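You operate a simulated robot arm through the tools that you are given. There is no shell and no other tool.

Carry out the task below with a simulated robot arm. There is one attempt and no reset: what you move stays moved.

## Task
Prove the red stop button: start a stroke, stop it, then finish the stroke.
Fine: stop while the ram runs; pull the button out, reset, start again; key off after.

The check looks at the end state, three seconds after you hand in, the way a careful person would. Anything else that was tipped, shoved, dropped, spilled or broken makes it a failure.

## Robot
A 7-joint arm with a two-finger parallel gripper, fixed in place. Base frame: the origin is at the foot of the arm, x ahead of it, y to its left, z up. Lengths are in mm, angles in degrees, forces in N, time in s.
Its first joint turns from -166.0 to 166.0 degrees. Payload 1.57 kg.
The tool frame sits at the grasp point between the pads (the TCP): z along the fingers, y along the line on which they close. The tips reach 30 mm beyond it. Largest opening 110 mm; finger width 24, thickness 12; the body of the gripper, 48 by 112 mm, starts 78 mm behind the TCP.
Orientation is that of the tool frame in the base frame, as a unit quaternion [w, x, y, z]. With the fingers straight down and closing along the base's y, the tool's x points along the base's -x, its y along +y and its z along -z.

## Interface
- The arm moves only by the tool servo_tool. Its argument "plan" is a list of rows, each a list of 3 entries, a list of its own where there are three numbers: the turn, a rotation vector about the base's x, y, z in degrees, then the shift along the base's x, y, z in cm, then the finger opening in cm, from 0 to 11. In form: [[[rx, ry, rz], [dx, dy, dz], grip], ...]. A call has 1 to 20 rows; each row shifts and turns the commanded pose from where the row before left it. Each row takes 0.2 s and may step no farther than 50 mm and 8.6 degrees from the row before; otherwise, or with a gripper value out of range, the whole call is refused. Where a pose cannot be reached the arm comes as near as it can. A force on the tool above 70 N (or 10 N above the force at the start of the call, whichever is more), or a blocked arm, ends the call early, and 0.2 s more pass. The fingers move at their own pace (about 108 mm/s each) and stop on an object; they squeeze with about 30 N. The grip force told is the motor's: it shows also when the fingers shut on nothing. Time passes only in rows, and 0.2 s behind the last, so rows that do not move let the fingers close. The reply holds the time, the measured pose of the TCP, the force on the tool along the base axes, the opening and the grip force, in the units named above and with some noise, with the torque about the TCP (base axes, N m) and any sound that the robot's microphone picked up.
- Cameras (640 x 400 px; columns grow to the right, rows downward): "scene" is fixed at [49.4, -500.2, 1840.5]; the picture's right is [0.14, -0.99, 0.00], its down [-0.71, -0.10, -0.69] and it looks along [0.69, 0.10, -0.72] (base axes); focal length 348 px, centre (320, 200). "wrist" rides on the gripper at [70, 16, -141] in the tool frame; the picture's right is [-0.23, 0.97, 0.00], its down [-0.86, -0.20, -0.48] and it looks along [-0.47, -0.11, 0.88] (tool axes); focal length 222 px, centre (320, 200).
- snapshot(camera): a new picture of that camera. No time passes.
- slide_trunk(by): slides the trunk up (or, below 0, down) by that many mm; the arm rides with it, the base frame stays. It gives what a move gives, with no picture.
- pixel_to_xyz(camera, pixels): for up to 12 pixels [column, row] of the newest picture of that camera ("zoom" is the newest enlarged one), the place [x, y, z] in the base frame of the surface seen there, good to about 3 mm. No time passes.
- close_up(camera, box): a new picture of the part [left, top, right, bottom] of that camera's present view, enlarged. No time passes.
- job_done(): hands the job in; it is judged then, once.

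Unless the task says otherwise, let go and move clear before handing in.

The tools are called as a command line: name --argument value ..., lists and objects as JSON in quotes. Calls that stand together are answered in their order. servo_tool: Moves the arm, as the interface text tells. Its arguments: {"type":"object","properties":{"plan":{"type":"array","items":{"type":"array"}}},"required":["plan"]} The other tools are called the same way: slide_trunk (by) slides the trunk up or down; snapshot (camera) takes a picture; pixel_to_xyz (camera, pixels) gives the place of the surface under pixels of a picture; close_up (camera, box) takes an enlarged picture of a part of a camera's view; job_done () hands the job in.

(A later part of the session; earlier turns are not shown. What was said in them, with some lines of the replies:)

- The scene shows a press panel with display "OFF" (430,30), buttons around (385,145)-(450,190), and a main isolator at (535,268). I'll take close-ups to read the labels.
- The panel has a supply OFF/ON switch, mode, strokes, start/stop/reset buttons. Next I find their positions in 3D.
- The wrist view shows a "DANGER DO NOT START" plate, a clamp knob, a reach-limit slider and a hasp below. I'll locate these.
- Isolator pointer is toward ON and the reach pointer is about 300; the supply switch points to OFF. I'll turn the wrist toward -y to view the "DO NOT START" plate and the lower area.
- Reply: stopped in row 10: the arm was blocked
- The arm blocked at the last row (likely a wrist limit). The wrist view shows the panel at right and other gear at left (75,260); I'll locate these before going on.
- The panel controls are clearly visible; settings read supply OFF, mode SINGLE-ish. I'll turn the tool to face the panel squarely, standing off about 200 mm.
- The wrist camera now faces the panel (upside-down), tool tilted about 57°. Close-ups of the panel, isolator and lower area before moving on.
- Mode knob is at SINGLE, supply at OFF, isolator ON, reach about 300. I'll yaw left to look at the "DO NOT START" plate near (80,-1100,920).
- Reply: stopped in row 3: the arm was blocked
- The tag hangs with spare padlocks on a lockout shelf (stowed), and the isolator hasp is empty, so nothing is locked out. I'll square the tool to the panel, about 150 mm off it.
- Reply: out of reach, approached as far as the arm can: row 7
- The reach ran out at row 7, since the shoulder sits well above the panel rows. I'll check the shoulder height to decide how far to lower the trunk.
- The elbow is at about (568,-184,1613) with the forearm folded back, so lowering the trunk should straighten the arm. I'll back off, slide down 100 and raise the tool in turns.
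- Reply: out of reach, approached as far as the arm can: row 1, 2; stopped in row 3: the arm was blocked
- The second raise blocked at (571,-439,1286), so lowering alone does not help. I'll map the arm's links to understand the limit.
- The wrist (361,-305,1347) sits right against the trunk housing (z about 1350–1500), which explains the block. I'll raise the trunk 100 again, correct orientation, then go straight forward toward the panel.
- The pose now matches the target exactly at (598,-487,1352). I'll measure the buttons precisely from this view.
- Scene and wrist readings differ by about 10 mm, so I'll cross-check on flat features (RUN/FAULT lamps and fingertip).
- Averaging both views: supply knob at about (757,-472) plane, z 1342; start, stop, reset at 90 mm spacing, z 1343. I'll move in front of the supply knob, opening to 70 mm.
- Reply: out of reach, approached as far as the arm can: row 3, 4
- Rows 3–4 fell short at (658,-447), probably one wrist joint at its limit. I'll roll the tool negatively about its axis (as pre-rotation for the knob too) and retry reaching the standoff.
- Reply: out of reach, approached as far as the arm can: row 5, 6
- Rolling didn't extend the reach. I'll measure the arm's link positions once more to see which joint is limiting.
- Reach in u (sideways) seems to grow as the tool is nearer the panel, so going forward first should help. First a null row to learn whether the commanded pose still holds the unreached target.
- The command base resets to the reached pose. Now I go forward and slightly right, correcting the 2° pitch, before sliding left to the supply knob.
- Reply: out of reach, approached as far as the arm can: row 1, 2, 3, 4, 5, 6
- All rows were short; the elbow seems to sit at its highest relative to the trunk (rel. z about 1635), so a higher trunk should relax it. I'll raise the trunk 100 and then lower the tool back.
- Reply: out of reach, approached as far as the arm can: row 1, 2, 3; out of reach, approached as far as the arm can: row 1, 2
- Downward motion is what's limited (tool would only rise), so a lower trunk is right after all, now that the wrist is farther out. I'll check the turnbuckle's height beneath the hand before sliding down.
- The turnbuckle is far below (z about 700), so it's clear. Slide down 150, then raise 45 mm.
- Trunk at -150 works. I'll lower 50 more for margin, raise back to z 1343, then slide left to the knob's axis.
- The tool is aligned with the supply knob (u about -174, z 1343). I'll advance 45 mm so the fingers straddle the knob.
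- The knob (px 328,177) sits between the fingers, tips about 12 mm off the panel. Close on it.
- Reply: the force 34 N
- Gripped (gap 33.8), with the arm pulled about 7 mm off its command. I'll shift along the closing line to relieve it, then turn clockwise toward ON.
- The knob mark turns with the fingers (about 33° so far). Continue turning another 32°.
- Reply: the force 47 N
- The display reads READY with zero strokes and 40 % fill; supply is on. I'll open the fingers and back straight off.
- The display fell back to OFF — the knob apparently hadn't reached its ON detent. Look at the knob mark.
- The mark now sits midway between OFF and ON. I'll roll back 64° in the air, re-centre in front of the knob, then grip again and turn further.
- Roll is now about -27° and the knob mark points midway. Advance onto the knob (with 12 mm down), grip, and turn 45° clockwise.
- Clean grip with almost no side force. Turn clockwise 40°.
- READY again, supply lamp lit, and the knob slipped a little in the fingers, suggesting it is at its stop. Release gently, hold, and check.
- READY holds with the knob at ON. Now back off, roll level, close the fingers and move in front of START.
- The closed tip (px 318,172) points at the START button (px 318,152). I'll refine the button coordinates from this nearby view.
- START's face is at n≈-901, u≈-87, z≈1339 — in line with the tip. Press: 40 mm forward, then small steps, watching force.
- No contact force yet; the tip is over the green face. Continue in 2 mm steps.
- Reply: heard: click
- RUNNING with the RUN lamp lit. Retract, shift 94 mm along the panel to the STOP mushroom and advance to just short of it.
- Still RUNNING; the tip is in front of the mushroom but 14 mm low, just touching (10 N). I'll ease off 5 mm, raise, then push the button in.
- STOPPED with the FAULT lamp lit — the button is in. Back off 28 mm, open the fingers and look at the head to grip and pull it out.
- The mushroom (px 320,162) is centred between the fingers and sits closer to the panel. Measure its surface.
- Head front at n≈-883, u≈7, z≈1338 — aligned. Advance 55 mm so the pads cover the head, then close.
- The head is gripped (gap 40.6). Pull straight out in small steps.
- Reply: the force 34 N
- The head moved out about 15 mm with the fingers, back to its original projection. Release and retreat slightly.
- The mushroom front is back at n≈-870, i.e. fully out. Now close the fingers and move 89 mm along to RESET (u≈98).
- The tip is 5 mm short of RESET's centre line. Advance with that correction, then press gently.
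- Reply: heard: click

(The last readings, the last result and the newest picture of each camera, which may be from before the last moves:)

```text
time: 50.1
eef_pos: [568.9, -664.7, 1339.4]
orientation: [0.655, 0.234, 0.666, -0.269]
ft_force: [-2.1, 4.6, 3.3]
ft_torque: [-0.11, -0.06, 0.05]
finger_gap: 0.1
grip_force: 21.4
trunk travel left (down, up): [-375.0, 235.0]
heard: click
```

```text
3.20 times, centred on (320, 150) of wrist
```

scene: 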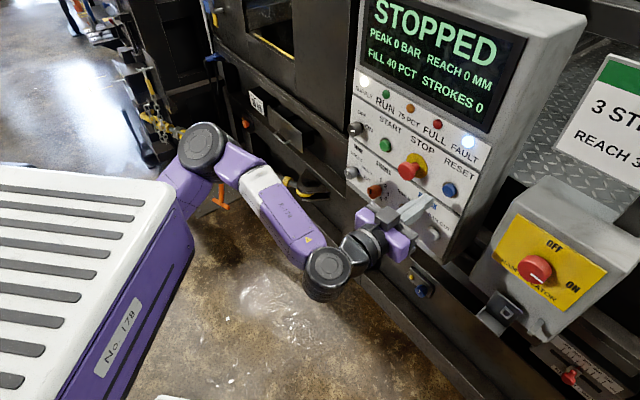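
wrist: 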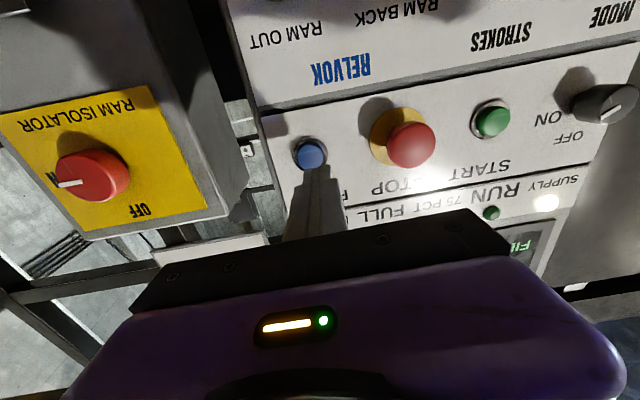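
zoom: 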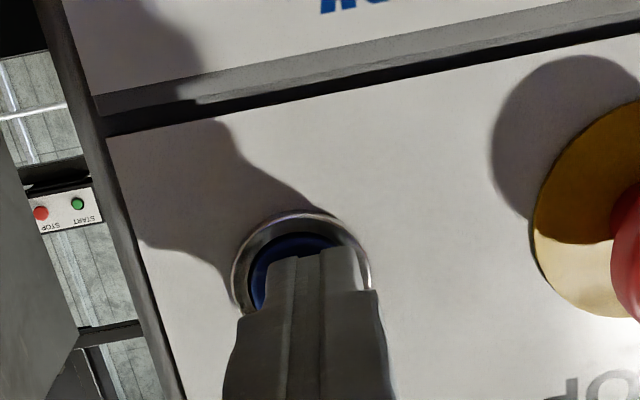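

READY after reset. Retract and traverse back in front of START, staying clear of the mushroom.

servo_tool --plan '[[[0, 0, 0], [-1.75, 1.64, 0.1], 0], [[0, 0, 0], [-1.75, 1.64, 0], 0], [[0, 0, 0], [2.5, 2.69, 0], 0], [[0, 0, 0], [2.5, 2.69, 0], 0], [[0, 0, 0], [2.5, 2.69, 0], 0], [[0, 0, 0], [2.5, 2.69, 0], 0], [[0, 0, 0], [2.5, 2.69, 0], 0], [[0, 0, 0], [0, 0, 0], 0]]'

snapshot --camera "wrist"

close_up --camera "scene" --box '[340, 0, 540, 220]'

```text
time: 51.9
eef_pos: [656.9, -495.9, 1339.8]
orientation: [0.653, 0.234, 0.666, -0.276]
ft_force: [-0.3, -0.2, -0.2]
ft_torque: [0.01, 0.0, 0.0]
finger_gap: 0.1
grip_force: 21.2
trunk travel left (down, up): [-375.0, 235.0]
```

```text
taken
```

wrist: 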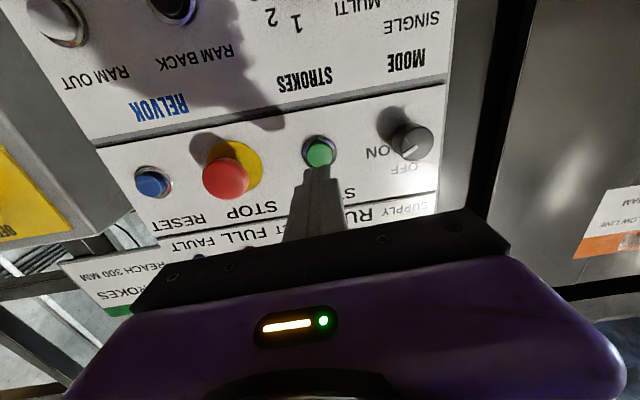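

```text
1.82 times, centred on (440, 110) of scene
```

zoom: 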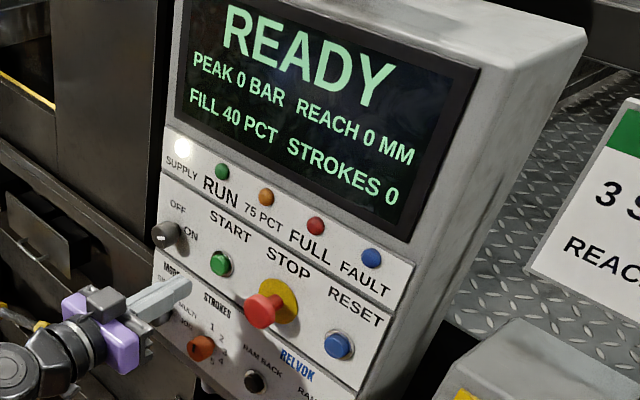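

Aligned with START again (u≈-86). Press it.

servo_tool --plan '[[[0, 0, 0], [1.9, -1.8, 0], 0], [[0, 0, 0], [1.7, -1.65, 0], 0], [[0, 0, 0], [0.3, -0.28, 0], 0], [[0, 0, 0], [0.25, -0.24, 0], 0]]'

close_up --camera "scene" --box '[340, 0, 540, 220]'

```text
time: 52.9
eef_pos: [698.9, -533.8, 1353.4]
orientation: [0.661, 0.232, 0.659, -0.274]
ft_force: [-0.8, 4.4, 1.7]
ft_torque: [0.01, -0.03, 0.02]
finger_gap: 0.2
grip_force: 21.7
trunk travel left (down, up): [-375.0, 235.0]
heard: click
```

```text
1.82 times, centred on (440, 110) of scene
```

zoom: 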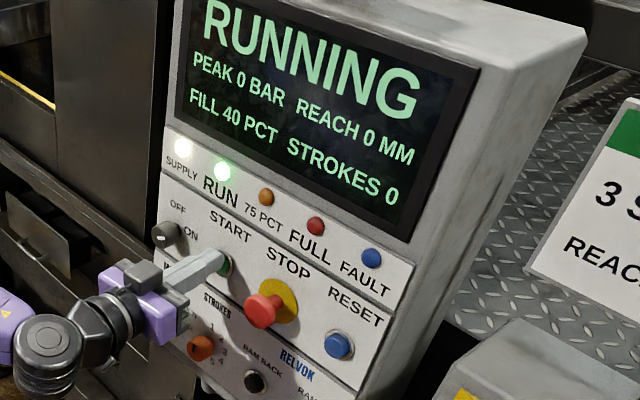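

RUNNING again. Retract and move in front of the supply knob with fingers opening, while the stroke runs; then check the display.

servo_tool --plan '[[[0, 0, 0], [-1.75, 1.64, -0.4], 0], [[0, 0, 0], [-1.75, 1.64, -0.4], 0], [[0, 0, 0], [2.1, 2.27, 0], 7], [[0, 0, 0], [2.1, 2.27, 0], 7], [[0, 0, 0], [2.1, 2.27, 0], 7], [[5.4, -5.0, 0], [0, 0, 0], 7], [[5.4, -5.0, 0], [0, 0, 0], 7], [[0, 0, 0], [0, 0, 0], 7]]'

snapshot --camera "wrist"

close_up --camera "scene" --box '[340, 0, 540, 220]'

```text
time: 54.7
eef_pos: [727.0, -430.9, 1343.1]
orientation: [0.688, 0.312, 0.626, -0.195]
ft_force: [0.0, -1.1, 0.3]
ft_torque: [-0.01, 0.0, 0.01]
finger_gap: 70.1
grip_force: 0.0
trunk travel left (down, up): [-375.0, 235.0]
```

```text
taken
```

wrist: 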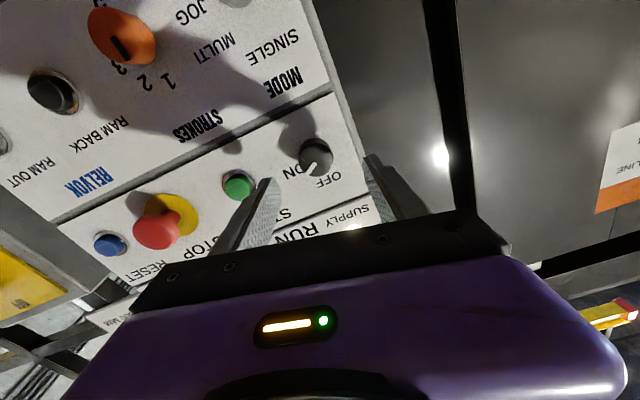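

```text
1.82 times, centred on (440, 110) of scene
```

zoom: 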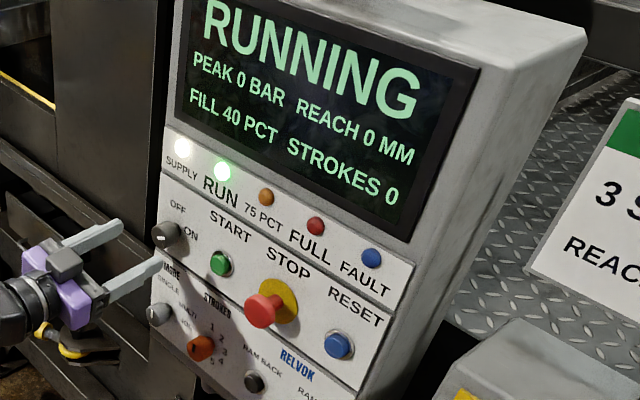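

RUNNING continues; the gripper is waiting in front of the supply knob. Hold still to let the stroke finish.

servo_tool --plan '[[[0, 0, 0], [0, 0, 0], 7], [[0, 0, 0], [0, 0, 0], 7], [[0, 0, 0], [0, 0, 0], 7], [[0, 0, 0], [0, 0, 0], 7], [[0, 0, 0], [0, 0, 0], 7], [[0, 0, 0], [0, 0, 0], 7], [[0, 0, 0], [0, 0, 0], 7], [[0, 0, 0], [0, 0, 0], 7], [[0, 0, 0], [0, 0, 0], 7], [[0, 0, 0], [0, 0, 0], 7], [[0, 0, 0], [0, 0, 0], 7], [[0, 0, 0], [0, 0, 0], 7], [[0, 0, 0], [0, 0, 0], 7], [[0, 0, 0], [0, 0, 0], 7], [[0, 0, 0], [0, 0, 0], 7], [[0, 0, 0], [0, 0, 0], 7], [[0, 0, 0], [0, 0, 0], 7], [[0, 0, 0], [0, 0, 0], 7], [[0, 0, 0], [0, 0, 0], 7], [[0, 0, 0], [0, 0, 0], 7]]'

close_up --camera "scene" --box '[340, 0, 540, 220]'

```text
time: 58.9
eef_pos: [727.2, -431.2, 1343.1]
orientation: [0.687, 0.313, 0.626, -0.195]
ft_force: [0.4, -0.6, -0.2]
ft_torque: [0.02, 0.02, 0.03]
finger_gap: 69.9
grip_force: 0.1
trunk travel left (down, up): [-375.0, 235.0]
```

```text
1.82 times, centred on (440, 110) of scene
```

zoom: 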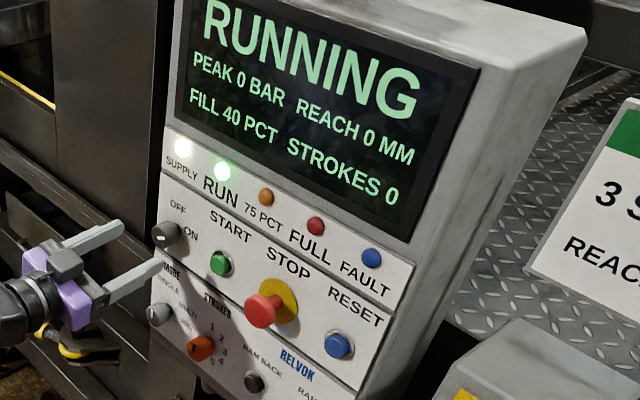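

Still RUNNING with strokes 0; keep waiting.

servo_tool --plan '[[[0, 0, 0], [0, 0, 0], 7], [[0, 0, 0], [0, 0, 0], 7], [[0, 0, 0], [0, 0, 0], 7], [[0, 0, 0], [0, 0, 0], 7], [[0, 0, 0], [0, 0, 0], 7], [[0, 0, 0], [0, 0, 0], 7], [[0, 0, 0], [0, 0, 0], 7], [[0, 0, 0], [0, 0, 0], 7], [[0, 0, 0], [0, 0, 0], 7], [[0, 0, 0], [0, 0, 0], 7], [[0, 0, 0], [0, 0, 0], 7], [[0, 0, 0], [0, 0, 0], 7], [[0, 0, 0], [0, 0, 0], 7], [[0, 0, 0], [0, 0, 0], 7], [[0, 0, 0], [0, 0, 0], 7], [[0, 0, 0], [0, 0, 0], 7], [[0, 0, 0], [0, 0, 0], 7], [[0, 0, 0], [0, 0, 0], 7], [[0, 0, 0], [0, 0, 0], 7], [[0, 0, 0], [0, 0, 0], 7]]'

close_up --camera "scene" --box '[340, 0, 540, 220]'

```text
time: 63.1
eef_pos: [727.2, -431.2, 1341.0]
orientation: [0.687, 0.312, 0.626, -0.196]
ft_force: [0.3, -0.1, -0.6]
ft_torque: [-0.01, -0.02, -0.04]
finger_gap: 69.9
grip_force: 0.1
trunk travel left (down, up): [-375.0, 235.0]
```

```text
1.82 times, centred on (440, 110) of scene
```

zoom: 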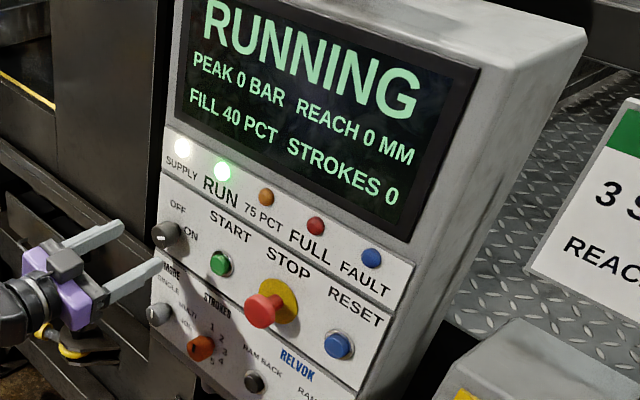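

Still RUNNING at 10 s; keep holding.

servo_tool --plan '[[[0, 0, 0], [0, 0, 0], 7], [[0, 0, 0], [0, 0, 0], 7], [[0, 0, 0], [0, 0, 0], 7], [[0, 0, 0], [0, 0, 0], 7], [[0, 0, 0], [0, 0, 0], 7], [[0, 0, 0], [0, 0, 0], 7], [[0, 0, 0], [0, 0, 0], 7], [[0, 0, 0], [0, 0, 0], 7], [[0, 0, 0], [0, 0, 0], 7], [[0, 0, 0], [0, 0, 0], 7], [[0, 0, 0], [0, 0, 0], 7], [[0, 0, 0], [0, 0, 0], 7], [[0, 0, 0], [0, 0, 0], 7], [[0, 0, 0], [0, 0, 0], 7], [[0, 0, 0], [0, 0, 0], 7], [[0, 0, 0], [0, 0, 0], 7], [[0, 0, 0], [0, 0, 0], 7], [[0, 0, 0], [0, 0, 0], 7], [[0, 0, 0], [0, 0, 0], 7], [[0, 0, 0], [0, 0, 0], 7]]'

snapshot --camera "scene"

```text
time: 67.3
eef_pos: [726.0, -431.0, 1341.5]
orientation: [0.687, 0.313, 0.626, -0.196]
ft_force: [0.0, -1.1, -1.0]
ft_torque: [-0.01, 0.0, 0.02]
finger_gap: 70.0
grip_force: 0.1
trunk travel left (down, up): [-375.0, 235.0]
```

```text
taken
```

scene: 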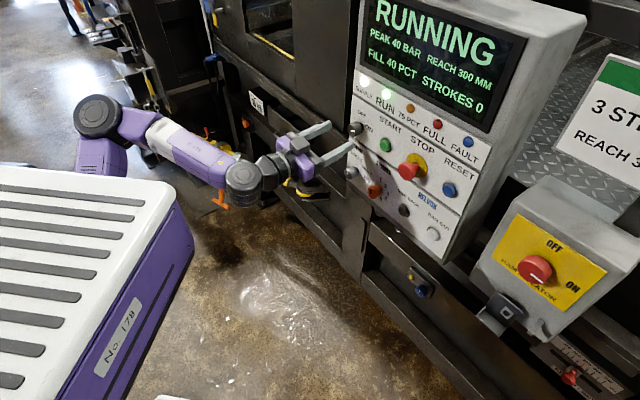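

The display shows PEAK 40 BAR, REACH 300 MM — the ram reached out and is returning. Keep waiting for the stroke to complete.

servo_tool --plan '[[[0, 0, 0], [0, 0, 0], 7], [[0, 0, 0], [0, 0, 0], 7], [[0, 0, 0], [0, 0, 0], 7], [[0, 0, 0], [0, 0, 0], 7], [[0, 0, 0], [0, 0, 0], 7], [[0, 0, 0], [0, 0, 0], 7], [[0, 0, 0], [0, 0, 0], 7], [[0, 0, 0], [0, 0, 0], 7], [[0, 0, 0], [0, 0, 0], 7], [[0, 0, 0], [0, 0, 0], 7], [[0, 0, 0], [0, 0, 0], 7], [[0, 0, 0], [0, 0, 0], 7], [[0, 0, 0], [0, 0, 0], 7], [[0, 0, 0], [0, 0, 0], 7], [[0, 0, 0], [0, 0, 0], 7], [[0, 0, 0], [0, 0, 0], 7], [[0, 0, 0], [0, 0, 0], 7], [[0, 0, 0], [0, 0, 0], 7], [[0, 0, 0], [0, 0, 0], 7], [[0, 0, 0], [0, 0, 0], 7]]'

servo_tool --plan '[[[0, 0, 0], [0, 0, 0], 7], [[0, 0, 0], [0, 0, 0], 7], [[0, 0, 0], [0, 0, 0], 7], [[0, 0, 0], [0, 0, 0], 7], [[0, 0, 0], [0, 0, 0], 7], [[0, 0, 0], [0, 0, 0], 7], [[0, 0, 0], [0, 0, 0], 7], [[0, 0, 0], [0, 0, 0], 7], [[0, 0, 0], [0, 0, 0], 7], [[0, 0, 0], [0, 0, 0], 7], [[0, 0, 0], [0, 0, 0], 7], [[0, 0, 0], [0, 0, 0], 7], [[0, 0, 0], [0, 0, 0], 7], [[0, 0, 0], [0, 0, 0], 7], [[0, 0, 0], [0, 0, 0], 7], [[0, 0, 0], [0, 0, 0], 7], [[0, 0, 0], [0, 0, 0], 7], [[0, 0, 0], [0, 0, 0], 7], [[0, 0, 0], [0, 0, 0], 7], [[0, 0, 0], [0, 0, 0], 7]]'

snapshot --camera "scene"

```text
time: 71.5
eef_pos: [726.7, -431.6, 1343.2]
orientation: [0.687, 0.313, 0.626, -0.196]
ft_force: [0.7, 0.2, -0.2]
ft_torque: [-0.01, 0.02, 0.05]
finger_gap: 70.2
grip_force: 0.0
trunk travel left (down, up): [-375.0, 235.0]
```

```text
time: 75.7
eef_pos: [727.4, -430.8, 1342.8]
orientation: [0.687, 0.312, 0.626, -0.196]
ft_force: [0.1, -0.7, 0.5]
ft_torque: [0.03, -0.02, 0.02]
finger_gap: 69.9
grip_force: 0.1
trunk travel left (down, up): [-375.0, 235.0]
```

```text
taken
```

scene: 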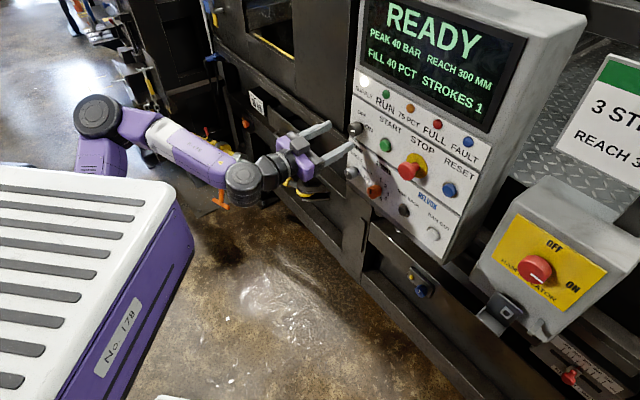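

READY with STROKES 1 — the stroke is complete. Now advance onto the supply knob and grip it.

servo_tool --plan '[[[0, 0, 0], [1.1, -1.1, -0.2], 7], [[0, 0, 0], [1.1, -1.1, 0], 7], [[0, 0, 0], [1.0, -1.1, 0], 7], [[0, 0, 0], [0, 0, 0], 7], [[0, 0, 0], [0, 0, 0], 2], [[0, 0, 0], [0, 0, 0], 2], [[0, 0, 0], [0, 0, 0], 2]]'

close_up --camera "wrist" --box '[220, 120, 420, 240]'

```text
time: 77.3
eef_pos: [756.7, -463.8, 1349.4]
orientation: [0.697, 0.318, 0.615, -0.186]
ft_force: [10.4, 10.3, 7.5]
ft_torque: [0.32, 0.1, 0.16]
finger_gap: 33.5
grip_force: 41.5
trunk travel left (down, up): [-375.0, 235.0]
```

```text
3.20 times, centred on (320, 180) of wrist
```

zoom: 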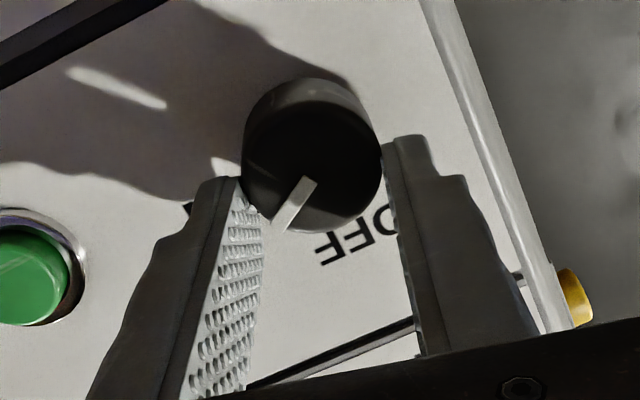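

The grip is 9 mm above the knob axis. I'll open, drop 9 mm with a slight pitch correction, and regrip.

servo_tool --plan '[[[0, 0, 0], [0, 0, 0], 7], [[0, 0, 0], [0, 0, 0], 7], [[1.4, 1.5, 0], [0.15, 0, -0.9], 7], [[0, 0, 0], [0, 0, 0], 7]]'

close_up --camera "wrist" --box '[220, 120, 420, 240]'

```text
time: 78.3
eef_pos: [754.3, -466.6, 1339.5]
orientation: [0.683, 0.327, 0.626, -0.185]
ft_force: [0.2, -0.7, 0.2]
ft_torque: [-0.02, 0.01, -0.03]
finger_gap: 69.9
grip_force: 0.1
trunk travel left (down, up): [-375.0, 235.0]
```

```text
3.20 times, centred on (320, 180) of wrist
```

zoom: 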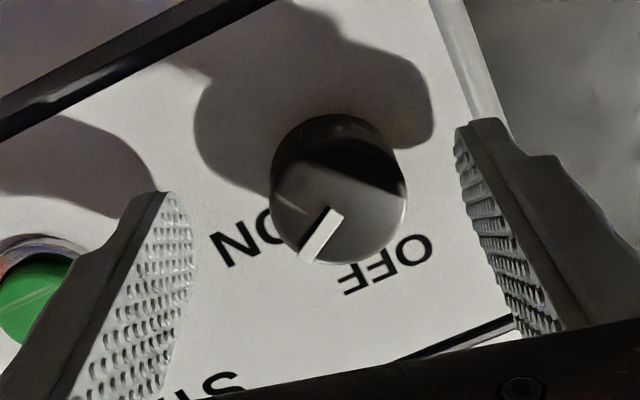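

The knob is 5 mm right of centre; correct that, grip, and start turning counter-clockwise.

servo_tool --plan '[[[0, 0, 0], [0.33, 0.35, 0.05], 7], [[0, 0, 0], [0, 0, 0], 7], [[0, 0, 0], [0, 0, 0], 2], [[0, 0, 0], [0, 0, 0], 2], [[0, 0, 0], [0, 0, 0], 2], [[-5.9, 5.4, 0], [0, 0, 0], 2], [[-5.9, 5.4, 0], [0, 0, 0], 2], [[-5.9, 5.4, 0], [0, 0, 0], 2], [[-5.9, 5.4, 0], [0, 0, 0], 2]]'

close_up --camera "wrist" --box '[220, 120, 420, 240]'

snapshot --camera "scene"

```text
time: 80.3
eef_pos: [757.7, -462.7, 1339.9]
orientation: [0.607, 0.14, 0.692, -0.365]
ft_force: [0.2, 0.8, -3.2]
ft_torque: [0.45, 0.44, -0.98]
finger_gap: 33.2
grip_force: 40.9
trunk travel left (down, up): [-375.0, 235.0]
```

```text
3.20 times, centred on (320, 180) of wrist
```

zoom: 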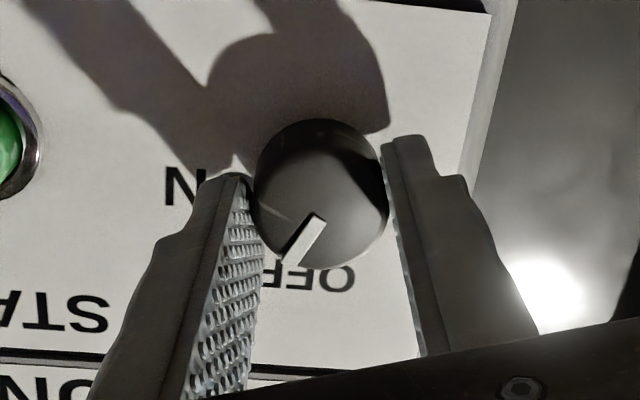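

```text
taken
```

scene: 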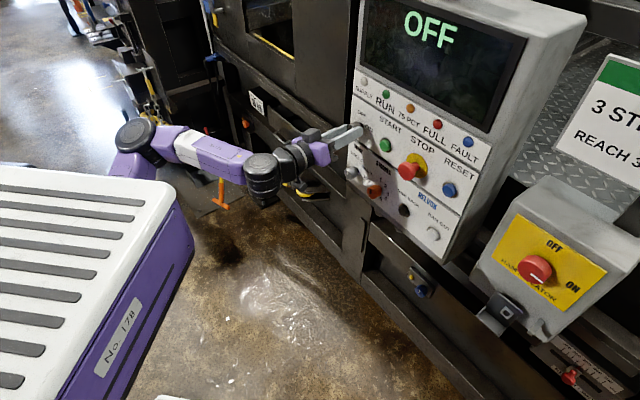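

The display reads OFF; the mark is about halfway, so I'll keep turning back until it points squarely at OFF.

servo_tool --plan '[[[-5.9, 5.4, 0], [0, 0, 0], 2], [[-5.9, 5.4, 0], [0, 0, 0], 2], [[-5.9, 5.4, 0], [0, 0, 0], 2], [[-4.4, 4.0, 0], [0, 0, 0], 2]]'

close_up --camera "wrist" --box '[220, 120, 420, 240]'

close_up --camera "scene" --box '[320, 70, 440, 190]'

```text
time: 81.3
eef_pos: [759.7, -462.6, 1340.2]
orientation: [0.493, -0.045, 0.705, -0.509]
ft_force: [-7.1, 6.5, -7.6]
ft_torque: [0.56, -0.39, -0.38]
finger_gap: 33.3
grip_force: 40.6
trunk travel left (down, up): [-375.0, 235.0]
```

```text
3.20 times, centred on (320, 180) of wrist
```

zoom: 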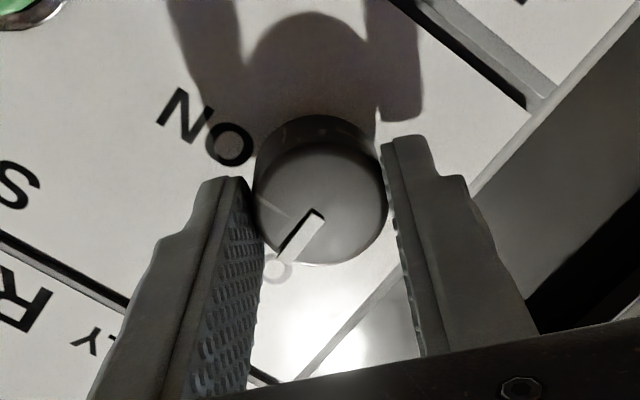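

```text
3.33 times, centred on (380, 130) of scene
```

zoom: 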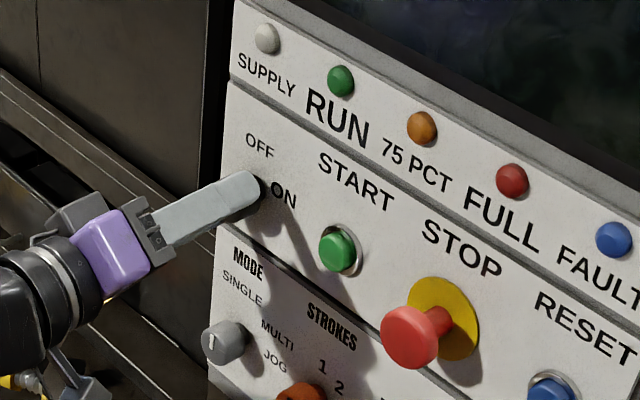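

The reaction torque has risen to ~0.7 N·m, which suggests the OFF stop. Release and inspect the mark.

servo_tool --plan '[[[0, 0, 0], [0, 0, 0], 7], [[0, 0, 0], [0, 0, 0], 7], [[0, 0, 0], [-1.4, 1.3, 0], 7], [[0, 0, 0], [-1.4, 1.3, 0], 7], [[0, 0, 0], [-1.4, 1.3, 0], 7]]'

close_up --camera "wrist" --box '[220, 90, 420, 210]'

close_up --camera "scene" --box '[320, 70, 440, 190]'

snapshot --camera "scene"

```text
time: 82.5
eef_pos: [715.4, -423.8, 1339.0]
orientation: [0.493, -0.044, 0.705, -0.508]
ft_force: [-0.2, -0.6, 0.7]
ft_torque: [0.03, 0.0, 0.0]
finger_gap: 70.2
grip_force: 0.0
trunk travel left (down, up): [-375.0, 235.0]
```

```text
3.20 times, centred on (320, 150) of wrist
```

zoom: 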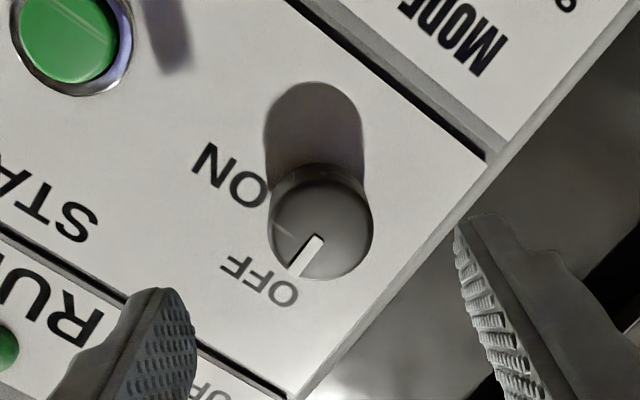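

```text
3.33 times, centred on (380, 130) of scene
```

zoom: 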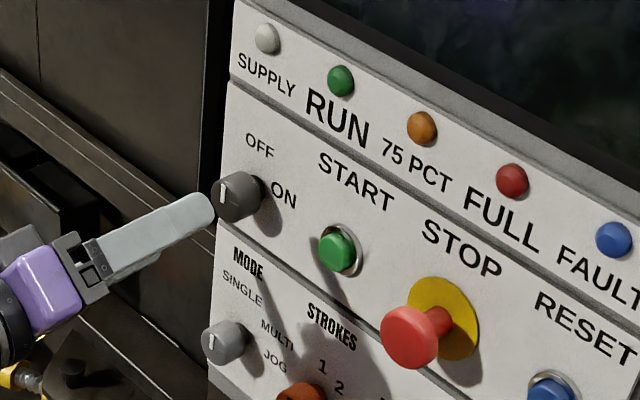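

```text
taken
```

scene: 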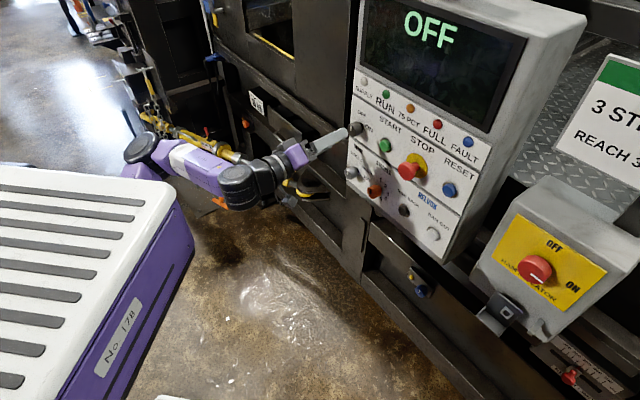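

The mark points at OFF as at the start, display OFF, mushroom out, and nothing else changed. A little more clearance, then hand in.

servo_tool --plan '[[[0, 0, 0], [-1.4, 1.3, 0], 7], [[0, 0, 0], [-1.4, 1.3, 0], 7], [[0, 0, 0], [0, 0, 0], 7]]'

snapshot --camera "scene"

```text
time: 83.3
eef_pos: [688.4, -397.7, 1340.6]
orientation: [0.493, -0.045, 0.705, -0.508]
ft_force: [0.1, 0.2, 0.6]
ft_torque: [-0.05, 0.0, 0.01]
finger_gap: 70.3
grip_force: 0.0
trunk travel left (down, up): [-375.0, 235.0]
```

```text
taken
```

scene: 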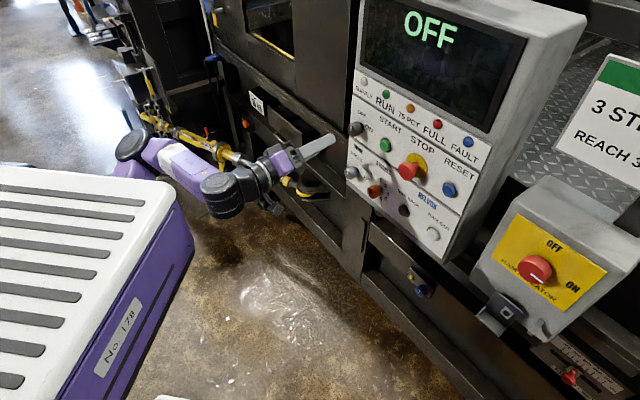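

The panel shows OFF, the supply switch is back at OFF, the STOP button is out, and the arm is clear. Handing in.

job_done

```text
The job is handed in.
```

The red stop button works: it stopped the ram partway through a stroke, and after a reset the stroke restarted and ran to the end. I've handed the job in, but no pass or fail result has come back.

- **Stop:** I pressed STOP about two seconds after START, while the display still read RUNNING. It changed to STOPPED and the FAULT lamp lit.
- **Reset and restart:** I pulled the button fully out and pressed RESET, which brought back READY. I then pressed START again.
- **Finish:** The display then read READY, STROKES 1, PEAK 40 BAR, REACH 300 MM.
- **Key off:** The supply switch is back at OFF and the display reads OFF.

The first time I turned the supply switch on, it slipped back to OFF when I let go. I had to turn it a second time before it held.

I didn't touch the mode, strokes, reach limit or isolator settings. Nothing was knocked or moved, and the arm is clear of the panel.
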